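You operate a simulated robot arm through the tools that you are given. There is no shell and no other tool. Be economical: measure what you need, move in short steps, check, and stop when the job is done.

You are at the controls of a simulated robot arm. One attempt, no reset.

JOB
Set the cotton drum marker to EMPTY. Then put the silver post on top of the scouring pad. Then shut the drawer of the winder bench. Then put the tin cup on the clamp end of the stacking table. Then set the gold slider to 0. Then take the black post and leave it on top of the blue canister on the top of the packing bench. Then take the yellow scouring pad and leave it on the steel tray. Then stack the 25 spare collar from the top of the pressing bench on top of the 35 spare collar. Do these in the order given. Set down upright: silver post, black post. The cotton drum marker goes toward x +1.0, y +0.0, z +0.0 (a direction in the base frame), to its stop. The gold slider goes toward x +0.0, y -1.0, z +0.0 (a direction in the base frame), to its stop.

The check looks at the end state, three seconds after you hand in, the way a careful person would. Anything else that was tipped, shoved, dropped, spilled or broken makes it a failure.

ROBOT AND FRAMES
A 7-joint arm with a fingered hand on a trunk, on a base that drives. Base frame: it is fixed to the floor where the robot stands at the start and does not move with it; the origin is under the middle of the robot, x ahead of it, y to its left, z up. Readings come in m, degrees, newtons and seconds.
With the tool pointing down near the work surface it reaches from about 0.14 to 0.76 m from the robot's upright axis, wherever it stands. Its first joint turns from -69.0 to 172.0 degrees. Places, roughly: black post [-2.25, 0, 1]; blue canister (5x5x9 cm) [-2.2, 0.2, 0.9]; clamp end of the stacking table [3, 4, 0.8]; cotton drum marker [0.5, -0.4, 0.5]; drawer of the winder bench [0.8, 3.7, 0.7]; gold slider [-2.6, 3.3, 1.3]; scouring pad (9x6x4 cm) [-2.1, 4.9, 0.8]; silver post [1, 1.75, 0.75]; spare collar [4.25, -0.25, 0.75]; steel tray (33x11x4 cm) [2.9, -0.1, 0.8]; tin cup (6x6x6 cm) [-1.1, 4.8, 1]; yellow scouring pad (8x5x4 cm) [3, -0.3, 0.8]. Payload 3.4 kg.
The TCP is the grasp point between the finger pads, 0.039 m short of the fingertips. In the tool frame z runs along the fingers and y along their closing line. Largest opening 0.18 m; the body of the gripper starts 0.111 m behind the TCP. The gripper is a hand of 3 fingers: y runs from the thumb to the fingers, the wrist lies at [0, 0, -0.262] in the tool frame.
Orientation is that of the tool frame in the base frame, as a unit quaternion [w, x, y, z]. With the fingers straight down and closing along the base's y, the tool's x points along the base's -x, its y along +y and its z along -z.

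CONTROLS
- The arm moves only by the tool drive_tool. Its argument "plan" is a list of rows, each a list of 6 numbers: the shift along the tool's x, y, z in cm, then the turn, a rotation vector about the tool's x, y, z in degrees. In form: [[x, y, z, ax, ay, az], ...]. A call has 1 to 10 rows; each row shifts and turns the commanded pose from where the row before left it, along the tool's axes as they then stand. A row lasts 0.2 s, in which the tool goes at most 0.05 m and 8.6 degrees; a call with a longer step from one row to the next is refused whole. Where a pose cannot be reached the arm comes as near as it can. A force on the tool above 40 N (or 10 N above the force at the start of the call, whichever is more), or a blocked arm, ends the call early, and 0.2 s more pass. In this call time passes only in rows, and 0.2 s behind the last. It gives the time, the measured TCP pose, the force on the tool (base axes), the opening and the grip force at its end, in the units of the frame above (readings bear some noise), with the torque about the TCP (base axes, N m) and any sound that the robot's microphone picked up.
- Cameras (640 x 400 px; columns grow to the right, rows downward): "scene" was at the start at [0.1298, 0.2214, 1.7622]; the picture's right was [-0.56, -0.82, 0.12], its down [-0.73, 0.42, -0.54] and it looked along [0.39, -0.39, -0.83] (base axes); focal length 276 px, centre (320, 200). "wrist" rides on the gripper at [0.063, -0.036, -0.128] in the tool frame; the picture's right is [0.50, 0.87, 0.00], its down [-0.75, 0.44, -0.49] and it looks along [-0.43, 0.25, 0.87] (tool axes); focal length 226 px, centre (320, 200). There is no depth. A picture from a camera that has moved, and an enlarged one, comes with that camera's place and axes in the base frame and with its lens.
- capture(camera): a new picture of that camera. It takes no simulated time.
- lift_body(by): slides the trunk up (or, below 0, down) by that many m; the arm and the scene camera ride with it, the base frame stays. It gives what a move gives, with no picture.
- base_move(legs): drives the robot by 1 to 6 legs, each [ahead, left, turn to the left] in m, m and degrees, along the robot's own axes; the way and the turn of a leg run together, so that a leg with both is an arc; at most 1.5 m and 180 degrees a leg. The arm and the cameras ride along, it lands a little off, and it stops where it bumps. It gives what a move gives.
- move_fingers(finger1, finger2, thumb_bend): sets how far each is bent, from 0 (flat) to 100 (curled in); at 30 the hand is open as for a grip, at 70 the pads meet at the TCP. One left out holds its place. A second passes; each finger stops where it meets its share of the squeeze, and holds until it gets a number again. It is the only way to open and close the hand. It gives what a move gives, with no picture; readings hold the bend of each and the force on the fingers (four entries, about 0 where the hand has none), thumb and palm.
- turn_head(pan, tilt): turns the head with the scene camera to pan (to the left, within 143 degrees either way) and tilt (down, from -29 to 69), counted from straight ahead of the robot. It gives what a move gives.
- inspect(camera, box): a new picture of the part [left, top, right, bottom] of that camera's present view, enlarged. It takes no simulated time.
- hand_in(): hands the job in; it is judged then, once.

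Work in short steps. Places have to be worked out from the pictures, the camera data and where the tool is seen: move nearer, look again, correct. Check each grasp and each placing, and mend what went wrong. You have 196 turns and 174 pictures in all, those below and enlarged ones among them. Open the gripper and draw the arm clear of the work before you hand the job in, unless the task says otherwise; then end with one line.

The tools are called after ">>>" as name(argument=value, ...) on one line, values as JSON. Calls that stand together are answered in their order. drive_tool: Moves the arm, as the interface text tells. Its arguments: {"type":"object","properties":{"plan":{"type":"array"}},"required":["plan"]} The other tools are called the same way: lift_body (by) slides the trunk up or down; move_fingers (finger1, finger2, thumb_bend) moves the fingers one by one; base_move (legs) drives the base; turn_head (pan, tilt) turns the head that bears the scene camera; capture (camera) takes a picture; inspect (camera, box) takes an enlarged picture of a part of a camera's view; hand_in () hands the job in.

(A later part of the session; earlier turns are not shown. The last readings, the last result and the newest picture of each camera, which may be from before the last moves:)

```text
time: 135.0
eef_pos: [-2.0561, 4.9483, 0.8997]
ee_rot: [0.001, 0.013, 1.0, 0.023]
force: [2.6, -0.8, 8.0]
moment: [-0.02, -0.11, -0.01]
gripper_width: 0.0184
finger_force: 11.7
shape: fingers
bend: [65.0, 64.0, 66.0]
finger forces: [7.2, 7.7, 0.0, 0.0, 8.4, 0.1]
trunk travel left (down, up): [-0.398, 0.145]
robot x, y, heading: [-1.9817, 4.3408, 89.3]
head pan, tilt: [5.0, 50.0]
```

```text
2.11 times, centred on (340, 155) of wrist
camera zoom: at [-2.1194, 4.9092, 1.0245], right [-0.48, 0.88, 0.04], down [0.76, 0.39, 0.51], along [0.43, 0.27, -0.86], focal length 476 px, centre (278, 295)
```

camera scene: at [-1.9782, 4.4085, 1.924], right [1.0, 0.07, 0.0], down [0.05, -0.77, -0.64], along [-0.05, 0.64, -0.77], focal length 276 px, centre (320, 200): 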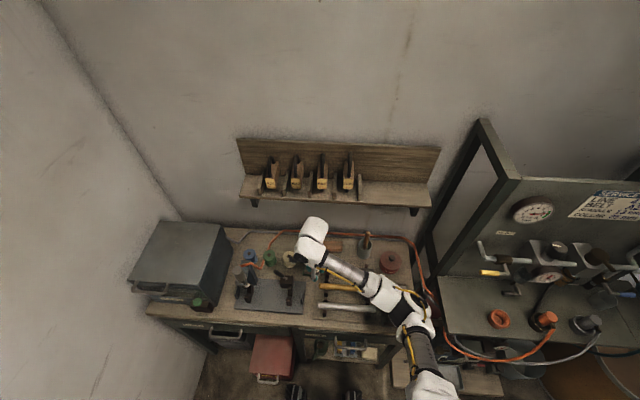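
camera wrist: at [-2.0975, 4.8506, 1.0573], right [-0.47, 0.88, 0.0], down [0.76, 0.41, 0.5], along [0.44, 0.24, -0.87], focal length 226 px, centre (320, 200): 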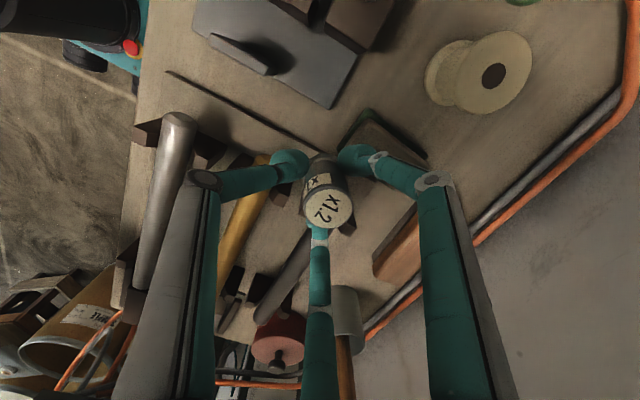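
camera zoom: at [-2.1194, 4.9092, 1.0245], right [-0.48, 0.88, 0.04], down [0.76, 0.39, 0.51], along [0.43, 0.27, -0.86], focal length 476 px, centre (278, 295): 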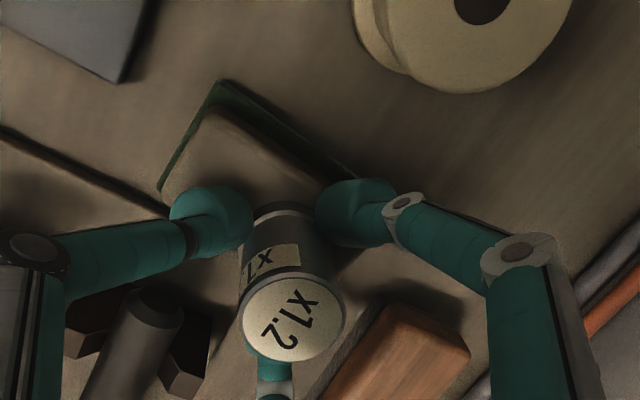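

I turned the tilt the wrong way (now 2.6°), so I correct it upright with a small lift.

>>> drive_tool(plan=[[0, 0, -0.3, 2.6, 0, 0]])

>>> inspect(camera="wrist", box=[220, 60, 460, 250])

```text
time: 135.4
eef_pos: [-2.0578, 4.9503, 0.9029]
ee_rot: [0.0, 0.013, 1.0, -0.002]
force: [-0.3, -0.2, -1.5]
moment: [0.02, -0.02, 0.01]
gripper_width: 0.0186
finger_force: 9.4
shape: fingers
bend: [64.0, 64.0, 66.0]
finger forces: [6.6, 5.8, 0.0, 0.0, 6.4, 0.0]
trunk travel left (down, up): [-0.398, 0.145]
robot x, y, heading: [-1.9779, 4.3397, 89.0]
head pan, tilt: [5.0, 50.0]
```

```text
2.11 times, centred on (340, 155) of wrist
camera zoom: at [-2.1202, 4.915, 1.0288], right [-0.48, 0.88, 0.0], down [0.77, 0.42, 0.49], along [0.43, 0.23, -0.87], focal length 476 px, centre (278, 295)
```

zoom: 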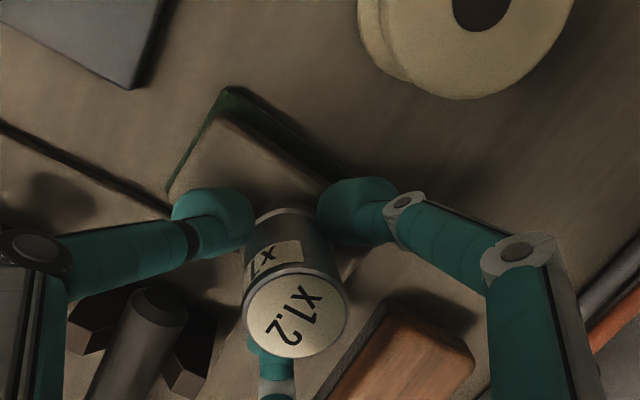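

Free-hanging and upright now, but the post seems about 8 mm too far toward the pad's left edge. I shift +x and lower into light contact.

>>> drive_tool(plan=[[-0.8, -0.3, 0, 0, 0, 0], [0, 0, 0.4, 0, 0, 0]])

>>> inspect(camera="wrist", box=[220, 60, 460, 250])

```text
time: 136.0
eef_pos: [-2.0478, 4.9453, 0.9009]
ee_rot: [-0.001, 0.013, 1.0, 0.0]
force: [-1.8, 0.2, 3.7]
moment: [0.06, 0.04, -0.01]
gripper_width: 0.0191
finger_force: 10.8
shape: fingers
bend: [64.0, 64.0, 66.0]
finger forces: [7.6, 6.6, 0.0, 0.0, 6.9, 0.1]
trunk travel left (down, up): [-0.398, 0.145]
robot x, y, heading: [-1.9737, 4.3422, 89.1]
head pan, tilt: [5.0, 50.0]
```

```text
2.11 times, centred on (340, 155) of wrist
camera zoom: at [-2.1101, 4.9108, 1.027], right [-0.48, 0.88, 0.0], down [0.77, 0.42, 0.49], along [0.43, 0.23, -0.87], focal length 476 px, centre (278, 295)
```

zoom: 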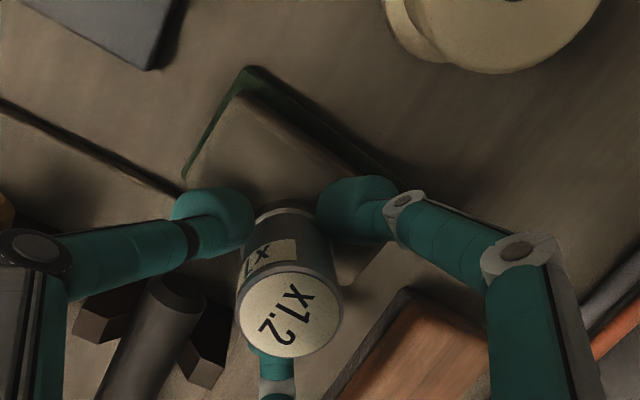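

Light contact. I open the fingers a little.

>>> move_fingers(finger1=56, finger2=56, thumb_bend=56)

>>> inspect(camera="wrist", box=[220, 60, 460, 250])

```text
time: 137.0
eef_pos: [-2.0471, 4.9448, 0.9015]
ee_rot: [0.0, 0.014, 1.0, 0.0]
force: [1.7, 2.1, 16.7]
moment: [-0.03, 0.16, 0.02]
gripper_width: 0.0421
finger_force: 8.8
shape: fingers
bend: [59.0, 56.0, 58.0]
finger forces: [8.5, 0.0, 0.0, 0.0, 8.7, 0.0]
trunk travel left (down, up): [-0.398, 0.145]
robot x, y, heading: [-1.9773, 4.3411, 88.9]
head pan, tilt: [5.0, 50.0]
```

```text
2.11 times, centred on (340, 155) of wrist
camera zoom: at [-2.11, 4.9106, 1.0276], right [-0.48, 0.88, 0.0], down [0.77, 0.41, 0.49], along [0.43, 0.24, -0.87], focal length 476 px, centre (278, 295)
```

zoom: 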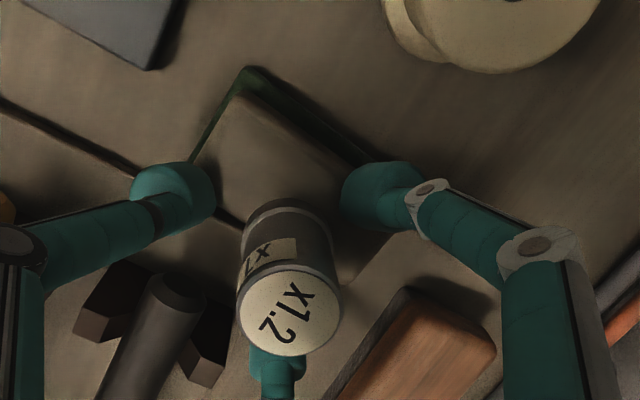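

The opening fingertips lightly press the pad, so I rise 1 cm, open further, and then rise while easing back from the shelf.

>>> drive_tool(plan=[[0, 0, -1.0, 0, 0, 0]])

>>> move_fingers(finger1=46, finger2=46, thumb_bend=46)

>>> capture(camera="wrist")

```text
time: 137.4
eef_pos: [-2.0484, 4.9451, 0.9084]
ee_rot: [0.0, 0.013, 1.0, -0.001]
force: [-0.1, -0.1, 0.7]
moment: [0.01, 0.03, 0.0]
gripper_width: 0.0482
finger_force: 0.1
shape: fingers
bend: [56.0, 56.0, 56.0]
finger forces: [0.0, 0.1, 0.0, 0.1, 0.0, 0.0]
trunk travel left (down, up): [-0.398, 0.145]
robot x, y, heading: [-1.9769, 4.3385, 89.3]
head pan, tilt: [5.0, 50.0]
```

```text
time: 138.4
eef_pos: [-2.0468, 4.946, 0.9097]
ee_rot: [-0.001, 0.014, 1.0, 0.0]
force: [0.0, -0.1, 0.2]
moment: [0.01, -0.03, 0.05]
gripper_width: 0.0883
finger_force: 0.0
shape: fingers
bend: [46.0, 46.0, 46.0]
finger forces: [0.1, 0.0, 0.1, 0.0, 0.0, 0.1]
trunk travel left (down, up): [-0.398, 0.145]
robot x, y, heading: [-1.9778, 4.3468, 89.2]
head pan, tilt: [5.0, 50.0]
```

```text
109 pictures are left
camera wrist: at [-2.1105, 4.9117, 1.0359], right [-0.48, 0.88, 0.0], down [0.77, 0.42, 0.49], along [0.43, 0.23, -0.87], focal length 226 px, centre (320, 200)
```

wrist: 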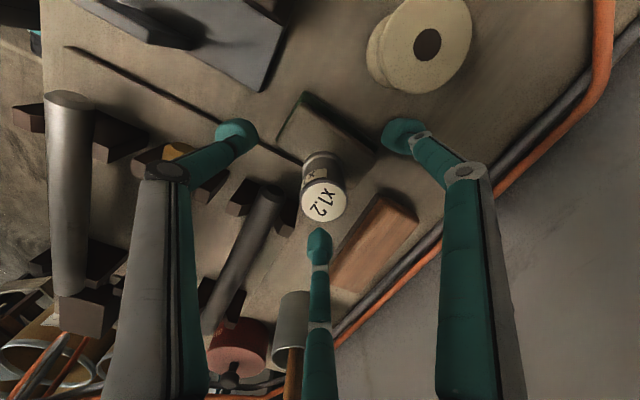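

The post stands on the pad. I open a bit wider, ease back 2 cm to keep the palm off the shelf, rise above the post, then retreat.

>>> move_fingers(finger1=38, finger2=38, thumb_bend=46)

>>> drive_tool(plan=[[0, -2.2, 0, 0, 0, 0], [0, 0, -2.5, 0, 0, 0], [0, -0.5, -2.5, 0, 0, 0], [0, -1.0, -2.0, 0, 0, 0]])

>>> capture(camera="wrist")

```text
time: 139.4
eef_pos: [-2.0481, 4.9464, 0.909]
ee_rot: [0.0, 0.013, 1.0, -0.001]
force: [0.2, -0.8, 0.0]
moment: [0.02, 0.0, -0.01]
gripper_width: 0.1046
finger_force: 0.1
shape: fingers
bend: [38.0, 38.0, 46.0]
finger forces: [0.0, 0.0, 0.0, 0.1, 0.1, 0.0]
trunk travel left (down, up): [-0.398, 0.145]
robot x, y, heading: [-1.9791, 4.3448, 88.8]
head pan, tilt: [5.0, 50.0]
```

```text
time: 140.4
eef_pos: [-2.0464, 4.9064, 0.9795]
ee_rot: [-0.001, 0.013, 1.0, -0.001]
force: [-0.2, 0.2, 0.7]
moment: [-0.03, -0.01, 0.0]
gripper_width: 0.1045
finger_force: 0.1
shape: fingers
bend: [38.0, 38.0, 46.0]
finger forces: [0.1, 0.0, 0.0, 0.1, 0.1, 0.0]
trunk travel left (down, up): [-0.398, 0.145]
robot x, y, heading: [-1.9746, 4.3411, 89.2]
head pan, tilt: [5.0, 50.0]
```

```text
108 pictures are left
camera wrist: at [-2.1099, 4.8727, 1.1055], right [-0.48, 0.88, 0.0], down [0.77, 0.42, 0.49], along [0.43, 0.23, -0.87], focal length 226 px, centre (320, 200)
```

wrist: 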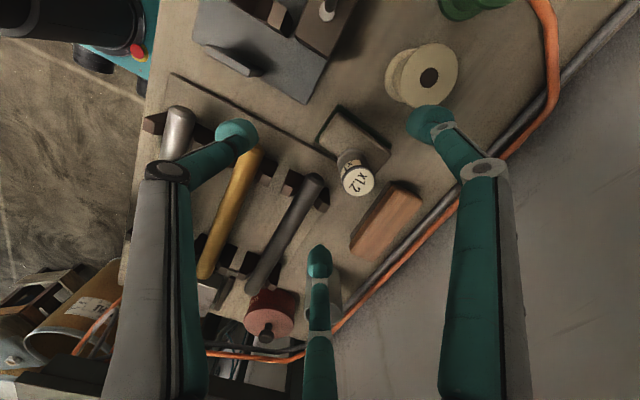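

The post stands on the pad. Next is the winder bench drawer near (0.8, 3.7). I back off and drive to where I can see it.

>>> base_move(legs=[[-1.4, 0, 0], [0, 0, -89], [1.2, 0, 0], [0, 0, 35]])

>>> turn_head(pan=0, tilt=28)

>>> capture(camera="scene")

```text
time: 158.4
eef_pos: [-0.401, 3.349, 0.9794]
ee_rot: [-0.001, 0.46, 0.888, 0.0]
force: [0.1, 0.0, -0.2]
moment: [0.01, 0.02, 0.02]
gripper_width: 0.1047
finger_force: 0.1
shape: fingers
bend: [38.0, 38.0, 46.0]
finger forces: [0.0, 0.0, 0.1, 0.0, 0.0, 0.0]
trunk travel left (down, up): [-0.398, 0.145]
robot x, y, heading: [-0.8145, 2.9524, 35.9]
head pan, tilt: [5.0, 50.0]
```

```text
time: 159.3
eef_pos: [-0.4029, 3.3497, 0.9799]
ee_rot: [0.0, 0.459, 0.888, 0.0]
force: [-0.4, 0.0, -0.3]
moment: [0.01, -0.01, 0.04]
gripper_width: 0.1047
finger_force: 0.1
shape: fingers
bend: [38.0, 38.0, 46.0]
finger forces: [0.0, 0.0, 0.0, 0.0, 0.1, 0.0]
trunk travel left (down, up): [-0.398, 0.145]
robot x, y, heading: [-0.8105, 2.9544, 36.1]
head pan, tilt: [0.0, 28.0]
```

```text
107 pictures are left
camera scene: at [-0.7429, 2.9988, 1.9566], right [0.59, -0.81, 0.0], down [-0.38, -0.28, -0.88], along [0.71, 0.52, -0.47], focal length 276 px, centre (320, 200)
```

scene: 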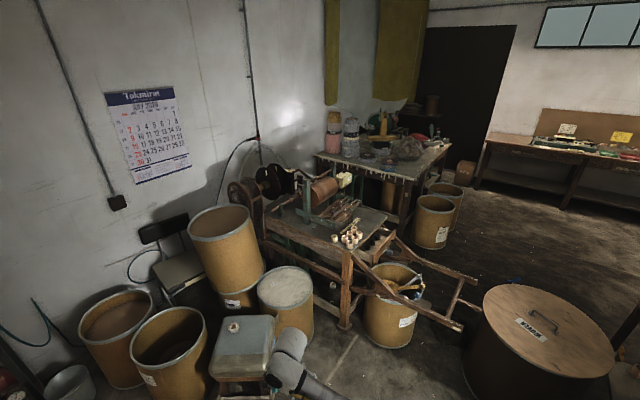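

>>> inspect(camera="scene", box=[220, 160, 480, 340])

```text
2.22 times, centred on (350, 250) of scene
camera zoom: at [-0.7429, 2.9988, 1.9566], right [0.59, -0.81, 0.0], down [-0.38, -0.28, -0.88], along [0.71, 0.52, -0.47], focal length 614 px, centre (253, 89)
```

zoom: 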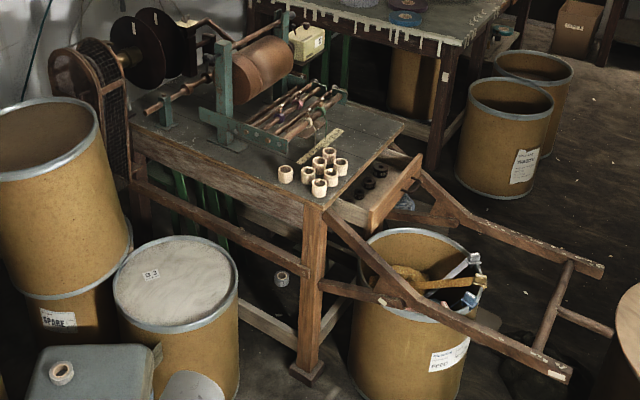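

The open drawer faces -y, its front at about (0.82, 3.57, 0.70), between two wooden frame arms. I'll reach in from the left side with a closed, tilted hand. First I orient the hand here in free space.

>>> drive_tool(plan=[[0, 0, -1, 0, 0, -7.5], [0, 0, -1, 0, 0, -7.5], [0, 0, -1, 0, 0, -7.5], [0, 0, -1, 0, 0, -7.5], [0, 0, -1, 0, 0, -7.5], [0, 0, -1, 0, 0, -7.5], [0, 0, -1, 0, 0, -7.5], [0, 0, -1, 0, 0, -7.5]])

>>> drive_tool(plan=[[0, 0, 0, -7, 0, 0], [0, 0, 0, -7, 0, 0], [0, 0, 0, -7, 0, 0], [0, 0, 0, -7, 0, 0], [0, 0, 0, -7, 0, 0]])

>>> move_fingers(finger1=70, finger2=70, thumb_bend=70)

>>> base_move(legs=[[0, 0, -36], [1.05, 0, 0], [0, 0, 30]])

>>> turn_head(pan=15, tilt=48)

>>> capture(camera="scene")

```text
time: 161.1
eef_pos: [-0.4055, 3.3485, 1.0596]
ee_rot: [0.001, -0.048, 0.999, 0.001]
force: [-0.4, 0.6, 0.4]
moment: [0.02, 0.01, 0.01]
gripper_width: 0.1047
finger_force: 0.1
shape: fingers
bend: [38.0, 38.0, 46.0]
finger forces: [0.0, 0.1, 0.1, 0.1, 0.0, 0.0]
trunk travel left (down, up): [-0.398, 0.145]
robot x, y, heading: [-0.8116, 2.9504, 36.2]
head pan, tilt: [0.0, 28.0]
```

```text
time: 162.3
eef_pos: [-0.4027, 3.348, 1.0595]
ee_rot: [-0.014, -0.045, 0.952, 0.302]
force: [-0.1, -0.5, 0.9]
moment: [-0.04, 0.01, -0.03]
gripper_width: 0.1048
finger_force: 0.2
shape: fingers
bend: [38.0, 38.0, 46.0]
finger forces: [0.0, 0.1, 0.0, 0.0, 0.1, 0.0]
trunk travel left (down, up): [-0.398, 0.145]
robot x, y, heading: [-0.8172, 2.956, 36.1]
head pan, tilt: [0.0, 28.0]
```

```text
time: 163.3
eef_pos: [-0.4026, 3.348, 1.06]
ee_rot: [-0.014, -0.044, 0.953, 0.3]
force: [-0.1, 0.0, -0.5]
moment: [-0.03, -0.03, 0.0]
gripper_width: 0.0001
finger_force: 0.0
shape: fingers
bend: [70.0, 70.0, 70.0]
finger forces: [0.0, 0.0, 0.0, 0.1, 0.0, 0.0]
trunk travel left (down, up): [-0.398, 0.145]
robot x, y, heading: [-0.8134, 2.9522, 36.3]
head pan, tilt: [0.0, 28.0]
```

```text
time: 171.8
eef_pos: [0.6828, 3.2818, 1.06]
ee_rot: [0.006, 0.018, 0.953, 0.301]
force: [0.5, 0.0, 0.3]
moment: [-0.02, 0.01, 0.0]
gripper_width: 0.0002
finger_force: 0.1
shape: fingers
bend: [70.0, 70.0, 70.0]
finger forces: [0.0, 0.1, 0.1, 0.1, 0.0, 0.1]
trunk travel left (down, up): [-0.398, 0.145]
robot x, y, heading: [0.2274, 2.9425, 28.6]
head pan, tilt: [0.0, 28.0]
```

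```text
time: 172.7
eef_pos: [0.68, 3.2818, 1.0609]
ee_rot: [0.007, 0.017, 0.954, 0.301]
force: [0.3, -0.2, -1.3]
moment: [-0.01, 0.04, 0.02]
gripper_width: 0.0001
finger_force: 0.0
shape: fingers
bend: [70.0, 70.0, 70.0]
finger forces: [0.0, 0.0, 0.0, 0.0, 0.0, 0.0]
trunk travel left (down, up): [-0.398, 0.145]
robot x, y, heading: [0.2253, 2.9409, 28.5]
head pan, tilt: [15.0, 48.0]
```

```text
105 pictures are left
camera scene: at [0.2778, 2.9872, 1.9269], right [0.69, -0.73, 0.0], down [-0.54, -0.51, -0.67], along [0.48, 0.46, -0.74], focal length 276 px, centre (320, 200)
```

scene: 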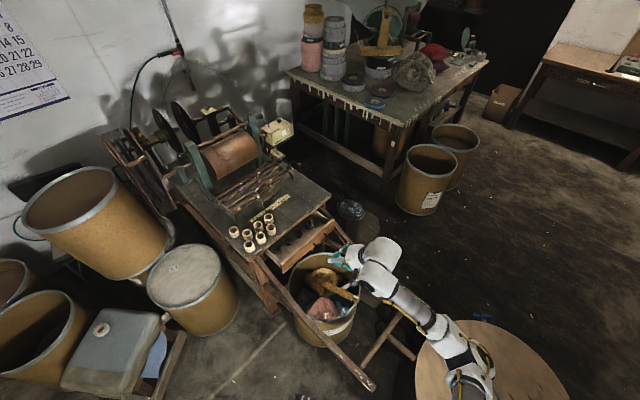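

>>> inspect(camera="scene", box=[220, 190, 400, 310])

>>> capture(camera="wrist")

```text
3.33 times, centred on (310, 250) of scene
camera zoom: at [0.2778, 2.9872, 1.9269], right [0.69, -0.73, 0.0], down [-0.54, -0.51, -0.67], along [0.48, 0.46, -0.74], focal length 920 px, centre (353, 33)
```

zoom: 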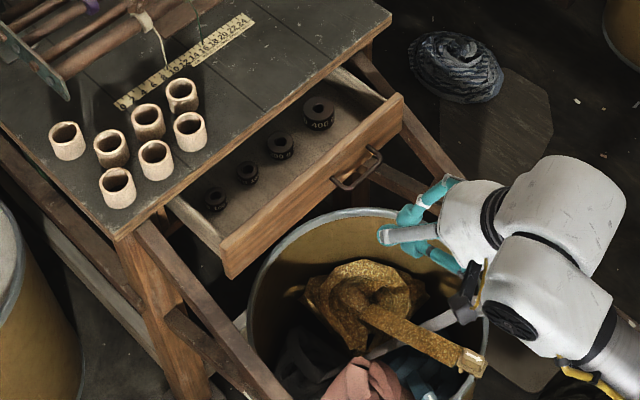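

```text
103 pictures are left
camera wrist: at [0.6135, 3.1815, 1.1433], right [-0.48, 0.73, 0.5], down [0.75, 0.05, 0.65], along [0.45, 0.69, -0.57], focal length 226 px, centre (320, 200)
```

wrist: 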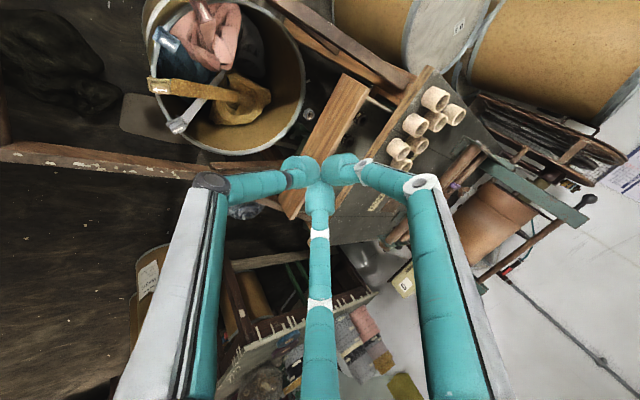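

The drawer front is at y≈3.58, spanning x 0.63–1.01, with a handle near x≈0.87, and it needs about 11 cm of push. I'm too far away, so I move the base along +y into the free floor.

>>> base_move(legs=[[0.13, 0.24, 0]])

>>> drive_tool(plan=[[-3.5, -2.5, 1, 0, 0, 0], [-3.5, -2.5, 1, 0, 0, 0]])

>>> capture(camera="scene")

```text
time: 174.6
eef_pos: [0.688, 3.5406, 1.0628]
ee_rot: [0.003, 0.019, 0.952, 0.306]
force: [1.1, -0.3, 0.4]
moment: [0.02, 0.03, 0.01]
gripper_width: 0.0002
finger_force: 0.0
shape: fingers
bend: [70.0, 70.0, 70.0]
finger forces: [0.0, 0.0, 0.0, 0.0, 0.0, 0.1]
trunk travel left (down, up): [-0.398, 0.145]
robot x, y, heading: [0.2268, 3.2127, 28.8]
head pan, tilt: [15.0, 48.0]
```

```text
time: 175.2
eef_pos: [0.7474, 3.5176, 1.0158]
ee_rot: [0.008, 0.018, 0.953, 0.302]
force: [-1.1, 0.9, -0.1]
moment: [0.02, -0.02, 0.0]
gripper_width: 0.0
finger_force: 0.1
shape: fingers
bend: [70.0, 70.0, 70.0]
finger forces: [0.1, 0.1, 0.1, 0.0, 0.0, 0.1]
trunk travel left (down, up): [-0.398, 0.145]
robot x, y, heading: [0.2295, 3.2127, 28.5]
head pan, tilt: [15.0, 48.0]
```

```text
102 pictures are left
camera scene: at [0.278, 3.2609, 1.9268], right [0.69, -0.73, 0.0], down [-0.54, -0.51, -0.67], along [0.48, 0.46, -0.75], focal length 276 px, centre (320, 200)
```

scene: 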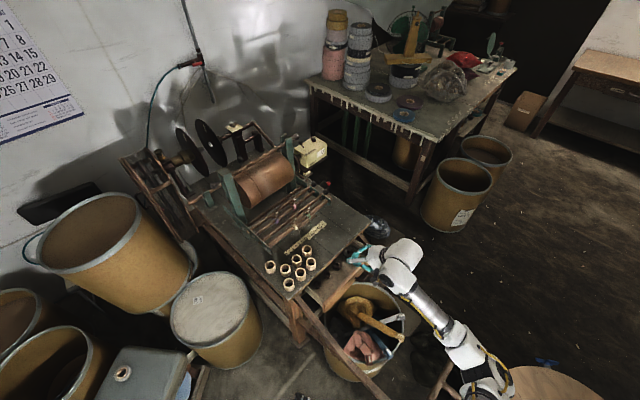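

I lower the hand in front of the drawer panel, stopping short to check.

>>> drive_tool(plan=[[-0.35, -2.8, 3.2, 0, 0, 0], [-0.35, -2.8, 3.2, 0, 0, 0], [-0.35, -2.8, 3.2, 0, 0, 0], [-0.35, -2.8, 3.2, 0, 0, 0], [-0.35, -2.8, 3.2, 0, 0, 0]])

>>> inspect(camera="scene", box=[260, 210, 440, 330])

>>> capture(camera="wrist")

```text
time: 176.4
eef_pos: [0.7672, 3.4959, 0.805]
ee_rot: [0.008, 0.018, 0.953, 0.302]
force: [0.9, 0.5, 0.3]
moment: [0.01, 0.02, -0.03]
gripper_width: 0.0001
finger_force: 0.1
shape: fingers
bend: [70.0, 70.0, 70.0]
finger forces: [0.1, 0.0, 0.0, 0.0, 0.1, 0.0]
trunk travel left (down, up): [-0.398, 0.145]
robot x, y, heading: [0.2295, 3.2135, 28.5]
head pan, tilt: [15.0, 48.0]
```

```text
3.33 times, centred on (350, 270) of scene
camera zoom: at [0.2826, 3.2522, 1.9268], right [0.69, -0.73, -0.01], down [-0.54, -0.51, -0.67], along [0.48, 0.46, -0.74], focal length 920 px, centre (220, -33)
```

zoom: 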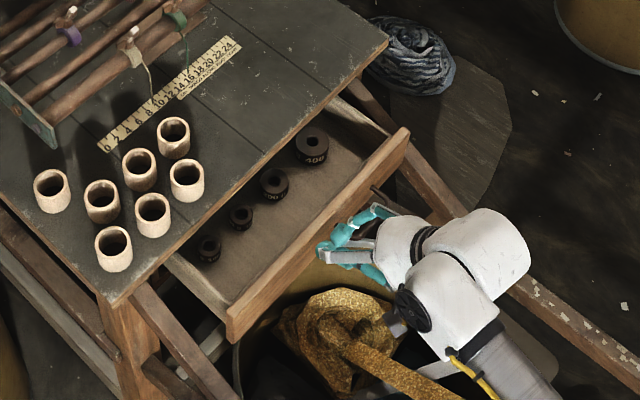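

```text
100 pictures are left
camera wrist: at [0.7004, 3.3959, 0.8868], right [-0.47, 0.73, 0.5], down [0.75, 0.04, 0.66], along [0.45, 0.68, -0.57], focal length 226 px, centre (320, 200)
```

wrist: 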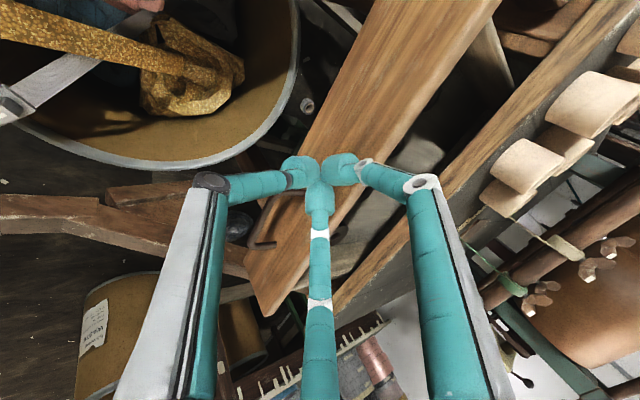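

Good alignment left of the handle. I lower the rest of the way to panel height.

>>> drive_tool(plan=[[0, -2.9, 2.9, 0, 0, 0], [0, -2.9, 2.9, 0, 0, 0]])

>>> inspect(camera="scene", box=[260, 210, 440, 330])

>>> capture(camera="wrist")

```text
time: 177.0
eef_pos: [0.769, 3.4798, 0.7251]
ee_rot: [0.007, 0.018, 0.953, 0.302]
force: [0.4, 0.3, 0.1]
moment: [-0.01, 0.0, 0.03]
gripper_width: 0.0
finger_force: 0.0
shape: fingers
bend: [70.0, 70.0, 70.0]
finger forces: [0.1, 0.0, 0.0, 0.0, 0.0, 0.1]
trunk travel left (down, up): [-0.398, 0.145]
robot x, y, heading: [0.2299, 3.2173, 28.3]
head pan, tilt: [15.0, 48.0]
```

```text
3.33 times, centred on (350, 270) of scene
camera zoom: at [0.2814, 3.2533, 1.9268], right [0.69, -0.73, -0.01], down [-0.54, -0.51, -0.67], along [0.48, 0.46, -0.74], focal length 920 px, centre (220, -33)
```

zoom: 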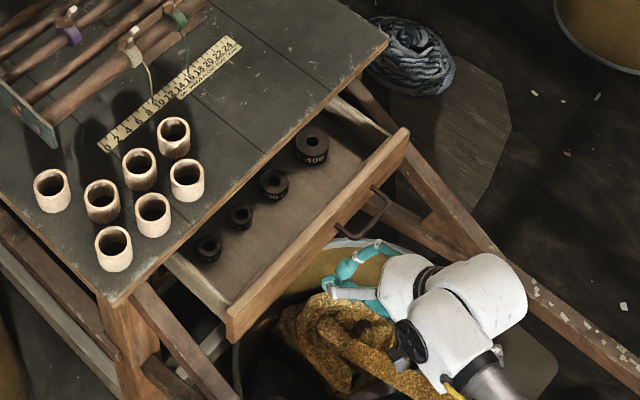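

```text
98 pictures are left
camera wrist: at [0.7015, 3.3785, 0.8067], right [-0.47, 0.73, 0.5], down [0.75, 0.04, 0.66], along [0.45, 0.69, -0.57], focal length 226 px, centre (320, 200)
```

wrist: 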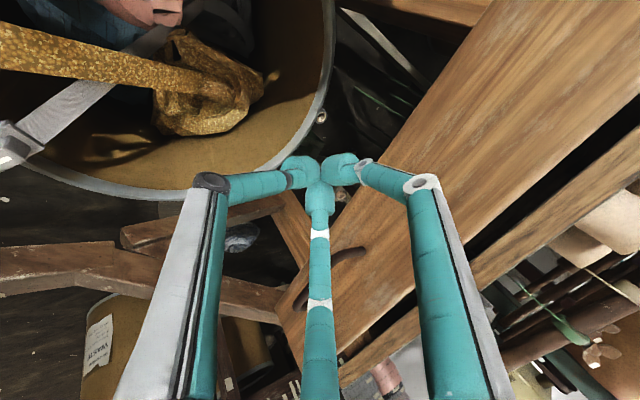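

The tips sit near the panel's lower edge, so I raise 2.5 cm and then push in +y in measured steps.

>>> drive_tool(plan=[[0, 1.45, -2.05, 0, 0, 0], [0, 2.05, 1.44, 0, 0, 0], [0, 2.05, 1.44, 0, 0, 0], [0, 2.05, 1.44, 0, 0, 0]])

>>> inspect(camera="scene", box=[260, 210, 440, 330])

```text
time: 178.0
eef_pos: [0.7676, 3.5574, 0.7486]
ee_rot: [0.008, 0.018, 0.954, 0.3]
force: [0.5, -0.7, 0.1]
moment: [0.0, 0.02, 0.02]
gripper_width: 0.0
finger_force: 0.8
shape: fingers
bend: [70.0, 70.0, 70.0]
finger forces: [1.3, 0.1, 0.0, 0.0, 0.0, 0.0]
trunk travel left (down, up): [-0.398, 0.145]
robot x, y, heading: [0.2272, 3.2168, 28.6]
head pan, tilt: [15.0, 48.0]
```

```text
3.33 times, centred on (350, 270) of scene
camera zoom: at [0.2792, 3.2594, 1.9268], right [0.69, -0.73, 0.0], down [-0.54, -0.51, -0.67], along [0.48, 0.46, -0.74], focal length 920 px, centre (220, -33)
```

zoom: 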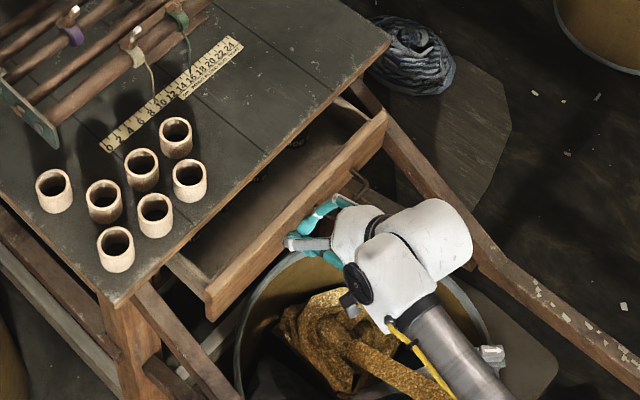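

The drawer is moving in easily. I continue in small steps.

>>> drive_tool(plan=[[0, 1.64, 1.15, 0, 0, 0], [0, 1.64, 1.15, 0, 0, 0], [0, 1.64, 1.15, 0, 0, 0]])

>>> inspect(camera="scene", box=[260, 210, 440, 330])

```text
time: 178.8
eef_pos: [0.7697, 3.6175, 0.7497]
ee_rot: [0.008, 0.018, 0.953, 0.301]
force: [-0.3, -0.3, -0.5]
moment: [-0.01, -0.02, 0.01]
gripper_width: 0.0
finger_force: 0.0
shape: fingers
bend: [70.0, 70.0, 70.0]
finger forces: [0.9, 0.0, 0.1, 0.0, 0.0, 0.1]
trunk travel left (down, up): [-0.398, 0.145]
robot x, y, heading: [0.2262, 3.2139, 28.6]
head pan, tilt: [15.0, 48.0]
```

```text
3.33 times, centred on (350, 270) of scene
camera zoom: at [0.2782, 3.2616, 1.9268], right [0.69, -0.73, 0.0], down [-0.54, -0.51, -0.67], along [0.48, 0.46, -0.75], focal length 920 px, centre (220, -33)
```

zoom: 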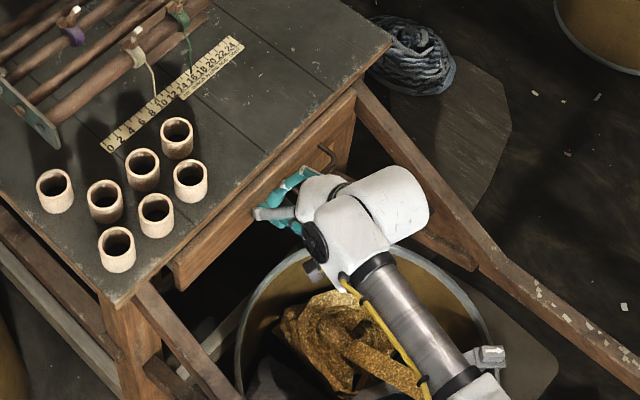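

>>> drive_tool(plan=[[0, 0.9, 0.63, 0, 0, 0], [0, 0.9, 0.63, 0, 0, 0], [0, 0.9, 0.63, 0, 0, 0]])

>>> inspect(camera="scene", box=[260, 210, 440, 330])

```text
time: 179.6
eef_pos: [0.773, 3.6459, 0.7494]
ee_rot: [0.008, 0.018, 0.954, 0.3]
force: [-1.3, -15.0, 4.2]
moment: [-0.28, 0.07, 0.05]
gripper_width: 0.0
finger_force: 10.7
shape: fingers
bend: [71.0, 71.0, 68.0]
finger forces: [11.1, 9.7, 0.0, 0.1, 0.0, 0.1]
trunk travel left (down, up): [-0.398, 0.145]
robot x, y, heading: [0.2289, 3.217, 28.5]
head pan, tilt: [15.0, 48.0]
```

```text
3.33 times, centred on (350, 270) of scene
camera zoom: at [0.2779, 3.2535, 1.927], right [0.69, -0.73, -0.01], down [-0.54, -0.51, -0.67], along [0.48, 0.46, -0.74], focal length 920 px, centre (220, -33)
```

zoom: 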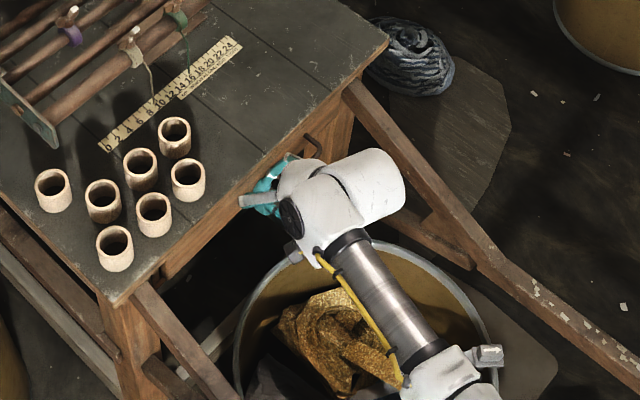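

Resistance of 15 N and the panel looks flush. I press a little more to confirm it's at the stop, then back away.

>>> drive_tool(plan=[[0, 0.6, 0.4, 0, 0, 0]])

>>> drive_tool(plan=[[0, -2.4, -1.7, 0, 0, 0], [0, -2.4, -1.7, 0, 0, 0], [0, -2.0, -1.4, 0, 0, 0]])

>>> capture(camera="wrist")

>>> inspect(camera="scene", box=[260, 210, 440, 330])

```text
time: 180.0
eef_pos: [0.7726, 3.6514, 0.7508]
ee_rot: [0.008, 0.019, 0.954, 0.3]
force: [-1.6, -30.1, 9.4]
moment: [-0.61, -0.08, -0.01]
gripper_width: 0.0
finger_force: 20.6
shape: fingers
bend: [71.0, 72.0, 67.0]
finger forces: [17.7, 22.6, 0.0, 0.0, 0.0, 0.0]
trunk travel left (down, up): [-0.398, 0.145]
robot x, y, heading: [0.2285, 3.2116, 28.5]
head pan, tilt: [15.0, 48.0]
```

```text
time: 180.8
eef_pos: [0.7708, 3.5703, 0.7521]
ee_rot: [0.006, 0.018, 0.953, 0.303]
force: [-0.2, -0.5, -1.2]
moment: [0.04, 0.03, 0.04]
gripper_width: 0.0002
finger_force: 0.1
shape: fingers
bend: [70.0, 70.0, 70.0]
finger forces: [0.0, 0.1, 0.0, 0.0, 0.0, 0.0]
trunk travel left (down, up): [-0.398, 0.145]
robot x, y, heading: [0.2252, 3.2106, 28.7]
head pan, tilt: [15.0, 48.0]
```

```text
94 pictures are left
camera wrist: at [0.7048, 3.4694, 0.8333], right [-0.47, 0.73, 0.5], down [0.75, 0.04, 0.65], along [0.45, 0.69, -0.57], focal length 226 px, centre (320, 200)
```

wrist: 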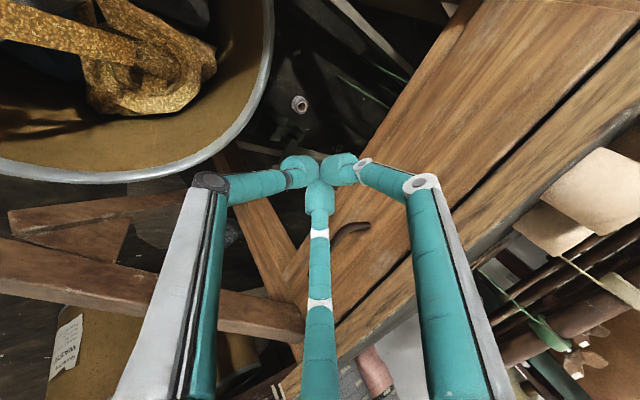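

```text
3.33 times, centred on (350, 270) of scene
camera zoom: at [0.282, 3.2516, 1.9269], right [0.69, -0.72, -0.01], down [-0.54, -0.51, -0.67], along [0.48, 0.46, -0.74], focal length 920 px, centre (220, -33)
```

zoom: 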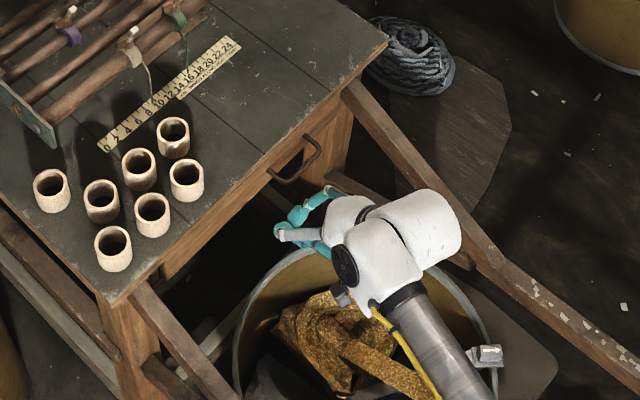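

The drawer is shut with only the handle protruding, and the contents are undisturbed. I lift the hand out, back away, and head toward the tin cup at about (-1.03, 4.85).

>>> drive_tool(plan=[[0, 2.7, -3.9, 0, 0, 0], [0, 2.7, -3.9, 0, 0, 0], [0, 2.7, -3.9, 0, 0, 0], [0, 2.7, -3.9, 0, 0, 0], [0, 2.7, -3.9, 0, 0, 0], [0, 2.7, -3.9, 0, 0, 0]])

>>> base_move(legs=[[-0.6, 0, 0], [0, 0, 61], [0.6, 0.7, 0]])

>>> turn_head(pan=0, tilt=35)

>>> capture(camera="scene")

```text
time: 182.2
eef_pos: [0.7679, 3.5751, 1.035]
ee_rot: [0.008, 0.017, 0.954, 0.301]
force: [-0.8, -0.2, -0.8]
moment: [0.05, -0.05, -0.04]
gripper_width: 0.0002
finger_force: 0.1
shape: fingers
bend: [70.0, 70.0, 70.0]
finger forces: [0.0, 0.1, 0.0, 0.0, 0.0, 0.0]
trunk travel left (down, up): [-0.398, 0.145]
robot x, y, heading: [0.2267, 3.2142, 28.5]
head pan, tilt: [15.0, 48.0]
```

```text
time: 192.7
eef_pos: [-1.0321, 4.1939, 1.0343]
ee_rot: [-0.143, -0.458, 0.837, 0.264]
force: [-0.2, -0.3, 0.6]
moment: [-0.04, 0.03, -0.01]
gripper_width: 0.0
finger_force: 0.0
shape: fingers
bend: [70.0, 70.0, 70.0]
finger forces: [0.1, 0.0, 0.0, 0.0, 0.1, 0.0]
trunk travel left (down, up): [-0.398, 0.145]
robot x, y, heading: [-0.9966, 3.5444, 88.4]
head pan, tilt: [15.0, 48.0]
```

```text
time: 193.5
eef_pos: [-1.0343, 4.1911, 1.0362]
ee_rot: [-0.141, -0.458, 0.836, 0.265]
force: [-0.8, -0.1, 0.3]
moment: [-0.01, 0.0, 0.01]
gripper_width: 0.0
finger_force: 0.1
shape: fingers
bend: [70.0, 70.0, 70.0]
finger forces: [0.1, 0.0, 0.0, 0.1, 0.1, 0.0]
trunk travel left (down, up): [-0.398, 0.145]
robot x, y, heading: [-0.9987, 3.5459, 88.0]
head pan, tilt: [0.0, 35.0]
```

```text
92 pictures are left
camera scene: at [-0.9884, 3.621, 1.9457], right [1.0, -0.03, 0.0], down [-0.02, -0.58, -0.82], along [0.03, 0.82, -0.58], focal length 276 px, centre (320, 200)
```

scene: 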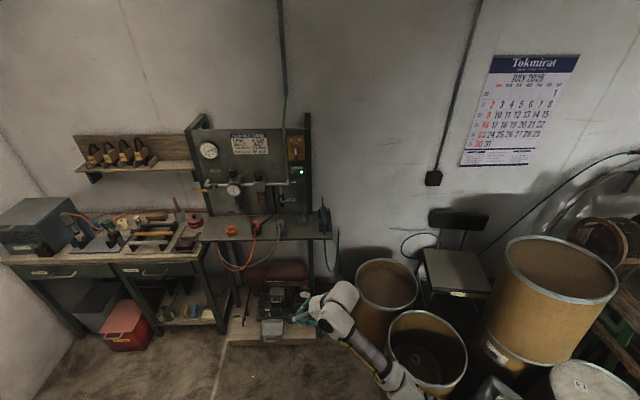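

>>> inspect(camera="scene", box=[200, 170, 360, 280])

```text
3.64 times, centred on (280, 225) of scene
camera zoom: at [-0.9884, 3.621, 1.9457], right [1.0, -0.03, 0.0], down [-0.02, -0.58, -0.82], along [0.03, 0.82, -0.58], focal length 1004 px, centre (466, 109)
```

zoom: 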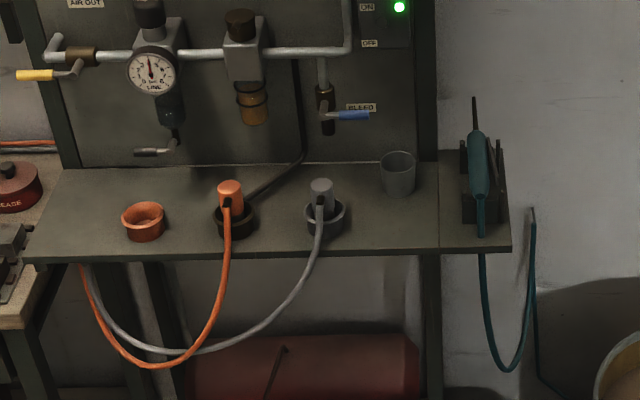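

The cup triangulates to (-1.047, 4.814), rim at about z 1.015, only 4 cm from the rear panel, with valves above. The safest hold is the near wall of the rim: thumb inside, two fingers outside on the robot's side. I reorient the hand for that.

>>> drive_tool(plan=[[0, 0, 0, 7, 0, 0], [0, 0, 0, 7, 0, 0], [0, 0, 0, 7, 0, 0], [0, 0, 0, 7, 0, 0], [0, 0, 0, 7, 0, 0], [0, 0, 0, 0, 0, -8], [0, 0, 0, 0, 0, -8], [0, 0, 0, 0, 0, -8], [0, 0, 0, 0, 0, -8], [0, 0, 0, 0, 0, -8]])

>>> drive_tool(plan=[[0, 0, -0.5, 0, 0, -8], [0, 0, -0.5, 0, 0, -8], [0, 0, -0.5, 0, 0, -8], [0, 0, -0.5, 0, 0, -8], [0, 0, -0.5, 0, 0, -8], [0, 0, -0.5, 0, 0, -8], [0, 0, -0.5, 0, 0, -8], [0, 0, -0.5, 0, 0, -8], [0, 0, -0.5, 0, 0, -8], [0, 0, -0.5, 0, 0, -8]])

```text
time: 195.7
eef_pos: [-1.0336, 4.1907, 1.0354]
ee_rot: [-0.002, 0.752, -0.659, 0.001]
force: [-0.1, -0.9, -0.3]
moment: [0.02, 0.0, 0.0]
gripper_width: 0.0
finger_force: 0.0
shape: fingers
bend: [70.0, 70.0, 70.0]
finger forces: [0.1, 0.1, 0.1, 0.1, 0.0, 0.0]
trunk travel left (down, up): [-0.398, 0.145]
robot x, y, heading: [-0.9993, 3.5468, 88.1]
head pan, tilt: [0.0, 35.0]
```

```text
time: 197.9
eef_pos: [-1.0348, 4.1907, 1.0859]
ee_rot: [-0.002, 1.0, -0.023, 0.002]
force: [0.6, -0.4, 0.5]
moment: [-0.01, 0.0, -0.01]
gripper_width: 0.0001
finger_force: 0.0
shape: fingers
bend: [70.0, 70.0, 70.0]
finger forces: [0.1, 0.1, 0.1, 0.1, 0.0, 0.1]
trunk travel left (down, up): [-0.398, 0.145]
robot x, y, heading: [-0.9985, 3.5417, 87.7]
head pan, tilt: [0.0, 35.0]
```

Orientation reached cleanly. I add the 20° forward tilt, set a modest opening and drive up to the shelf.

>>> drive_tool(plan=[[0, 0, 0, 6.7, 0, 0], [0, 0, 0, 6.7, 0, 0], [0, 0, 0, 6.6, 0, 0]])

>>> move_fingers(finger1=56, finger2=56, thumb_bend=58)

>>> base_move(legs=[[0.48, 0, 0]])

>>> turn_head(pan=0, tilt=52)

>>> capture(camera="wrist")

>>> capture(camera="scene")

```text
time: 198.7
eef_pos: [-1.0335, 4.1897, 1.0858]
ee_rot: [-0.177, 0.984, -0.023, 0.005]
force: [-0.2, -0.1, 0.3]
moment: [-0.02, 0.0, -0.02]
gripper_width: 0.0002
finger_force: 0.0
shape: fingers
bend: [70.0, 70.0, 70.0]
finger forces: [0.0, 0.1, 0.0, 0.0, 0.0, 0.0]
trunk travel left (down, up): [-0.398, 0.145]
robot x, y, heading: [-0.9955, 3.5446, 88.1]
head pan, tilt: [0.0, 35.0]
```

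```text
time: 199.7
eef_pos: [-1.0349, 4.1906, 1.0853]
ee_rot: [-0.176, 0.984, -0.023, 0.006]
force: [-0.3, 0.0, 0.0]
moment: [-0.06, -0.02, 0.0]
gripper_width: 0.0464
finger_force: 0.0
shape: fingers
bend: [56.0, 56.0, 57.0]
finger forces: [0.1, 0.0, 0.1, 0.0, 0.0, 0.0]
trunk travel left (down, up): [-0.398, 0.145]
robot x, y, heading: [-0.9959, 3.547, 87.8]
head pan, tilt: [0.0, 35.0]
```

```text
time: 202.5
eef_pos: [-1.0144, 4.6634, 1.0864]
ee_rot: [-0.177, 0.984, -0.026, 0.005]
force: [-0.7, -0.3, -0.3]
moment: [-0.04, 0.0, -0.01]
gripper_width: 0.0465
finger_force: 0.0
shape: fingers
bend: [56.0, 56.0, 57.0]
finger forces: [0.0, 0.0, 0.1, 0.0, 0.0, 0.0]
trunk travel left (down, up): [-0.398, 0.145]
robot x, y, heading: [-0.9812, 4.0188, 87.6]
head pan, tilt: [0.0, 35.0]
```

```text
time: 203.3
eef_pos: [-1.016, 4.6614, 1.0866]
ee_rot: [-0.178, 0.984, -0.025, 0.007]
force: [0.1, 0.0, -0.6]
moment: [-0.05, 0.01, 0.0]
gripper_width: 0.0467
finger_force: 0.1
shape: fingers
bend: [56.0, 56.0, 57.0]
finger forces: [0.1, 0.1, 0.1, 0.1, 0.0, 0.0]
trunk travel left (down, up): [-0.398, 0.145]
robot x, y, heading: [-0.9799, 4.0209, 87.6]
head pan, tilt: [0.0, 52.0]
```

```text
90 pictures are left
camera wrist: at [-0.9546, 4.6472, 1.2185], right [0.46, -0.84, -0.3], down [-0.78, -0.54, 0.31], along [-0.42, 0.09, -0.9], focal length 226 px, centre (320, 200)
```

wrist: 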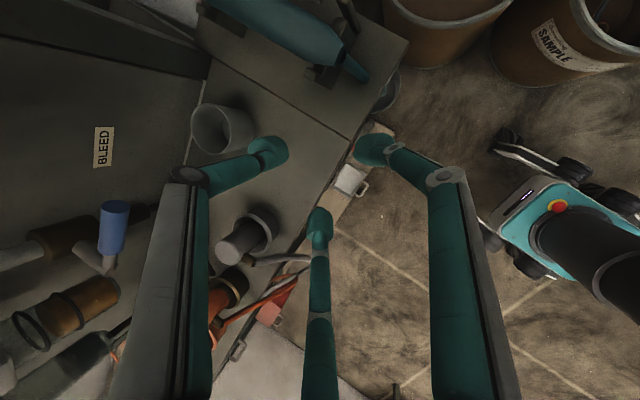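

```text
89 pictures are left
camera scene: at [-0.9723, 4.0811, 1.9214], right [1.0, -0.04, 0.0], down [-0.03, -0.79, -0.61], along [0.02, 0.61, -0.79], focal length 276 px, centre (320, 200)
```

scene: 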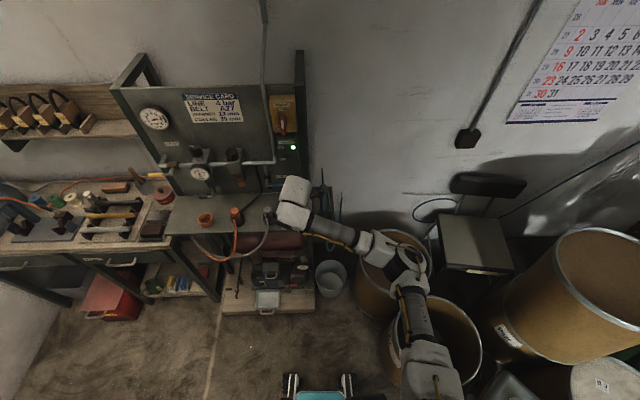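

The cup's rim centre re-triangulates to (-1.053, 4.809). I move so that the near rim wall lies between thumb and fingers, still above it.

>>> drive_tool(plan=[[-1.43, -3.39, 1.51, 0, 0, 0], [-1.43, -3.39, 1.51, 0, 0, 0], [-1.43, -3.39, 1.51, 0, 0, 0]])

>>> capture(camera="wrist")

>>> inspect(camera="scene", box=[220, 130, 380, 240])

```text
time: 204.1
eef_pos: [-1.0538, 4.774, 1.0799]
ee_rot: [-0.177, 0.984, -0.024, 0.008]
force: [-0.6, 0.5, 0.0]
moment: [-0.03, 0.03, 0.02]
gripper_width: 0.0469
finger_force: 0.0
shape: fingers
bend: [56.0, 56.0, 57.0]
finger forces: [0.1, 0.0, 0.0, 0.1, 0.0, 0.0]
trunk travel left (down, up): [-0.398, 0.145]
robot x, y, heading: [-0.9796, 4.0187, 87.8]
head pan, tilt: [0.0, 52.0]
```

```text
88 pictures are left
camera wrist: at [-0.9923, 4.7602, 1.2116], right [0.46, -0.84, -0.3], down [-0.78, -0.54, 0.3], along [-0.42, 0.09, -0.9], focal length 226 px, centre (320, 200)
```

wrist: 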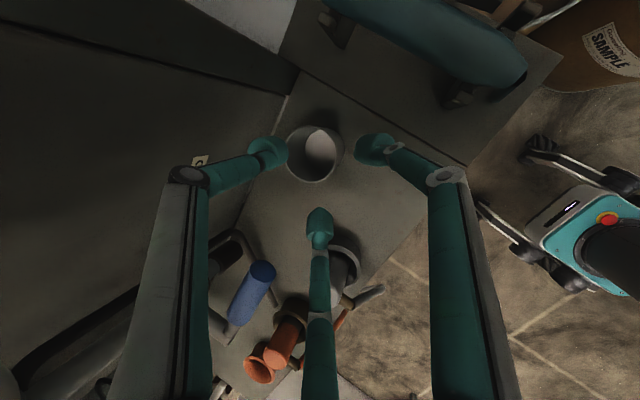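

```text
3.64 times, centred on (300, 185) of scene
camera zoom: at [-0.9774, 4.0834, 1.9213], right [1.0, -0.04, 0.0], down [-0.03, -0.79, -0.61], along [0.02, 0.61, -0.79], focal length 1004 px, centre (393, 254)
```

zoom: 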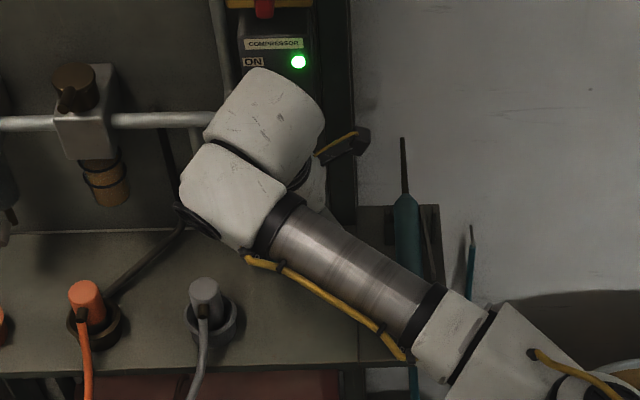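

The thumb tip is above the cup's opening and the fingers just outside the near wall. I descend in two steps, nudging 5 mm toward the robot.

>>> drive_tool(plan=[[-0.1, 1.2, 1.8, 0, 0, 0], [0, 0.8, 2.0, 0, 0, 0]])

>>> inspect(camera="wrist", box=[220, 80, 440, 260])

```text
time: 204.7
eef_pos: [-1.0532, 4.7687, 1.0375]
ee_rot: [-0.177, 0.984, -0.024, 0.006]
force: [0.4, -0.5, 0.2]
moment: [-0.01, 0.03, 0.0]
gripper_width: 0.0467
finger_force: 0.0
shape: fingers
bend: [56.0, 56.0, 57.0]
finger forces: [0.0, 0.1, 0.0, 0.0, 0.0, 0.0]
trunk travel left (down, up): [-0.398, 0.145]
robot x, y, heading: [-0.9788, 4.0166, 87.8]
head pan, tilt: [0.0, 52.0]
```

```text
2.22 times, centred on (330, 170) of wrist
camera zoom: at [-0.9919, 4.7543, 1.1685], right [0.46, -0.84, -0.3], down [-0.78, -0.54, 0.31], along [-0.42, 0.09, -0.9], focal length 502 px, centre (298, 267)
```

zoom: 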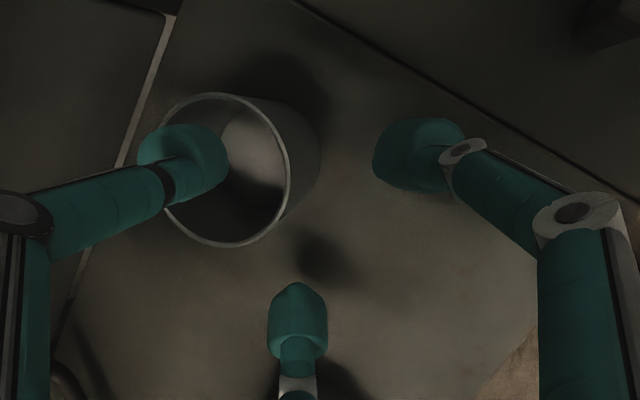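

The thumb is entering the cup. I nudge 7 mm toward the robot and descend the last 2.4 cm.

>>> drive_tool(plan=[[0.3, 0.66, -0.25, 0, 0, 0], [0, 0.82, 2.1, 0, 0, 0]])

>>> inspect(camera="wrist", box=[220, 80, 440, 260])

```text
time: 205.3
eef_pos: [-1.0514, 4.7619, 1.015]
ee_rot: [-0.177, 0.984, -0.025, 0.007]
force: [0.5, -0.9, -0.2]
moment: [0.0, -0.01, -0.02]
gripper_width: 0.0466
finger_force: 0.1
shape: fingers
bend: [56.0, 56.0, 57.0]
finger forces: [0.0, 0.0, 0.0, 0.0, 0.0, 0.1]
trunk travel left (down, up): [-0.398, 0.145]
robot x, y, heading: [-0.9804, 4.0162, 87.9]
head pan, tilt: [0.0, 52.0]
```

```text
2.22 times, centred on (330, 170) of wrist
camera zoom: at [-0.9899, 4.7478, 1.1456], right [0.46, -0.84, -0.3], down [-0.78, -0.54, 0.31], along [-0.42, 0.09, -0.9], focal length 502 px, centre (298, 267)
```

zoom: 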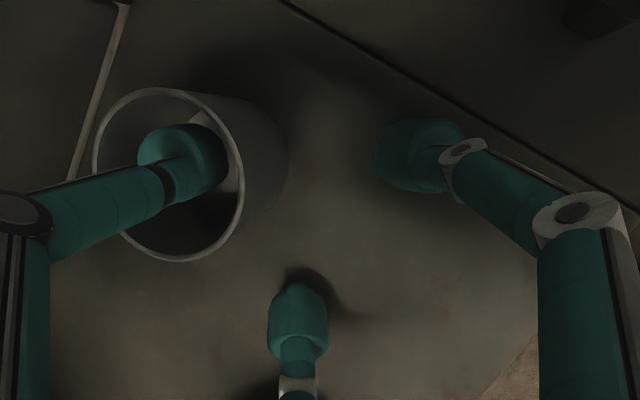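

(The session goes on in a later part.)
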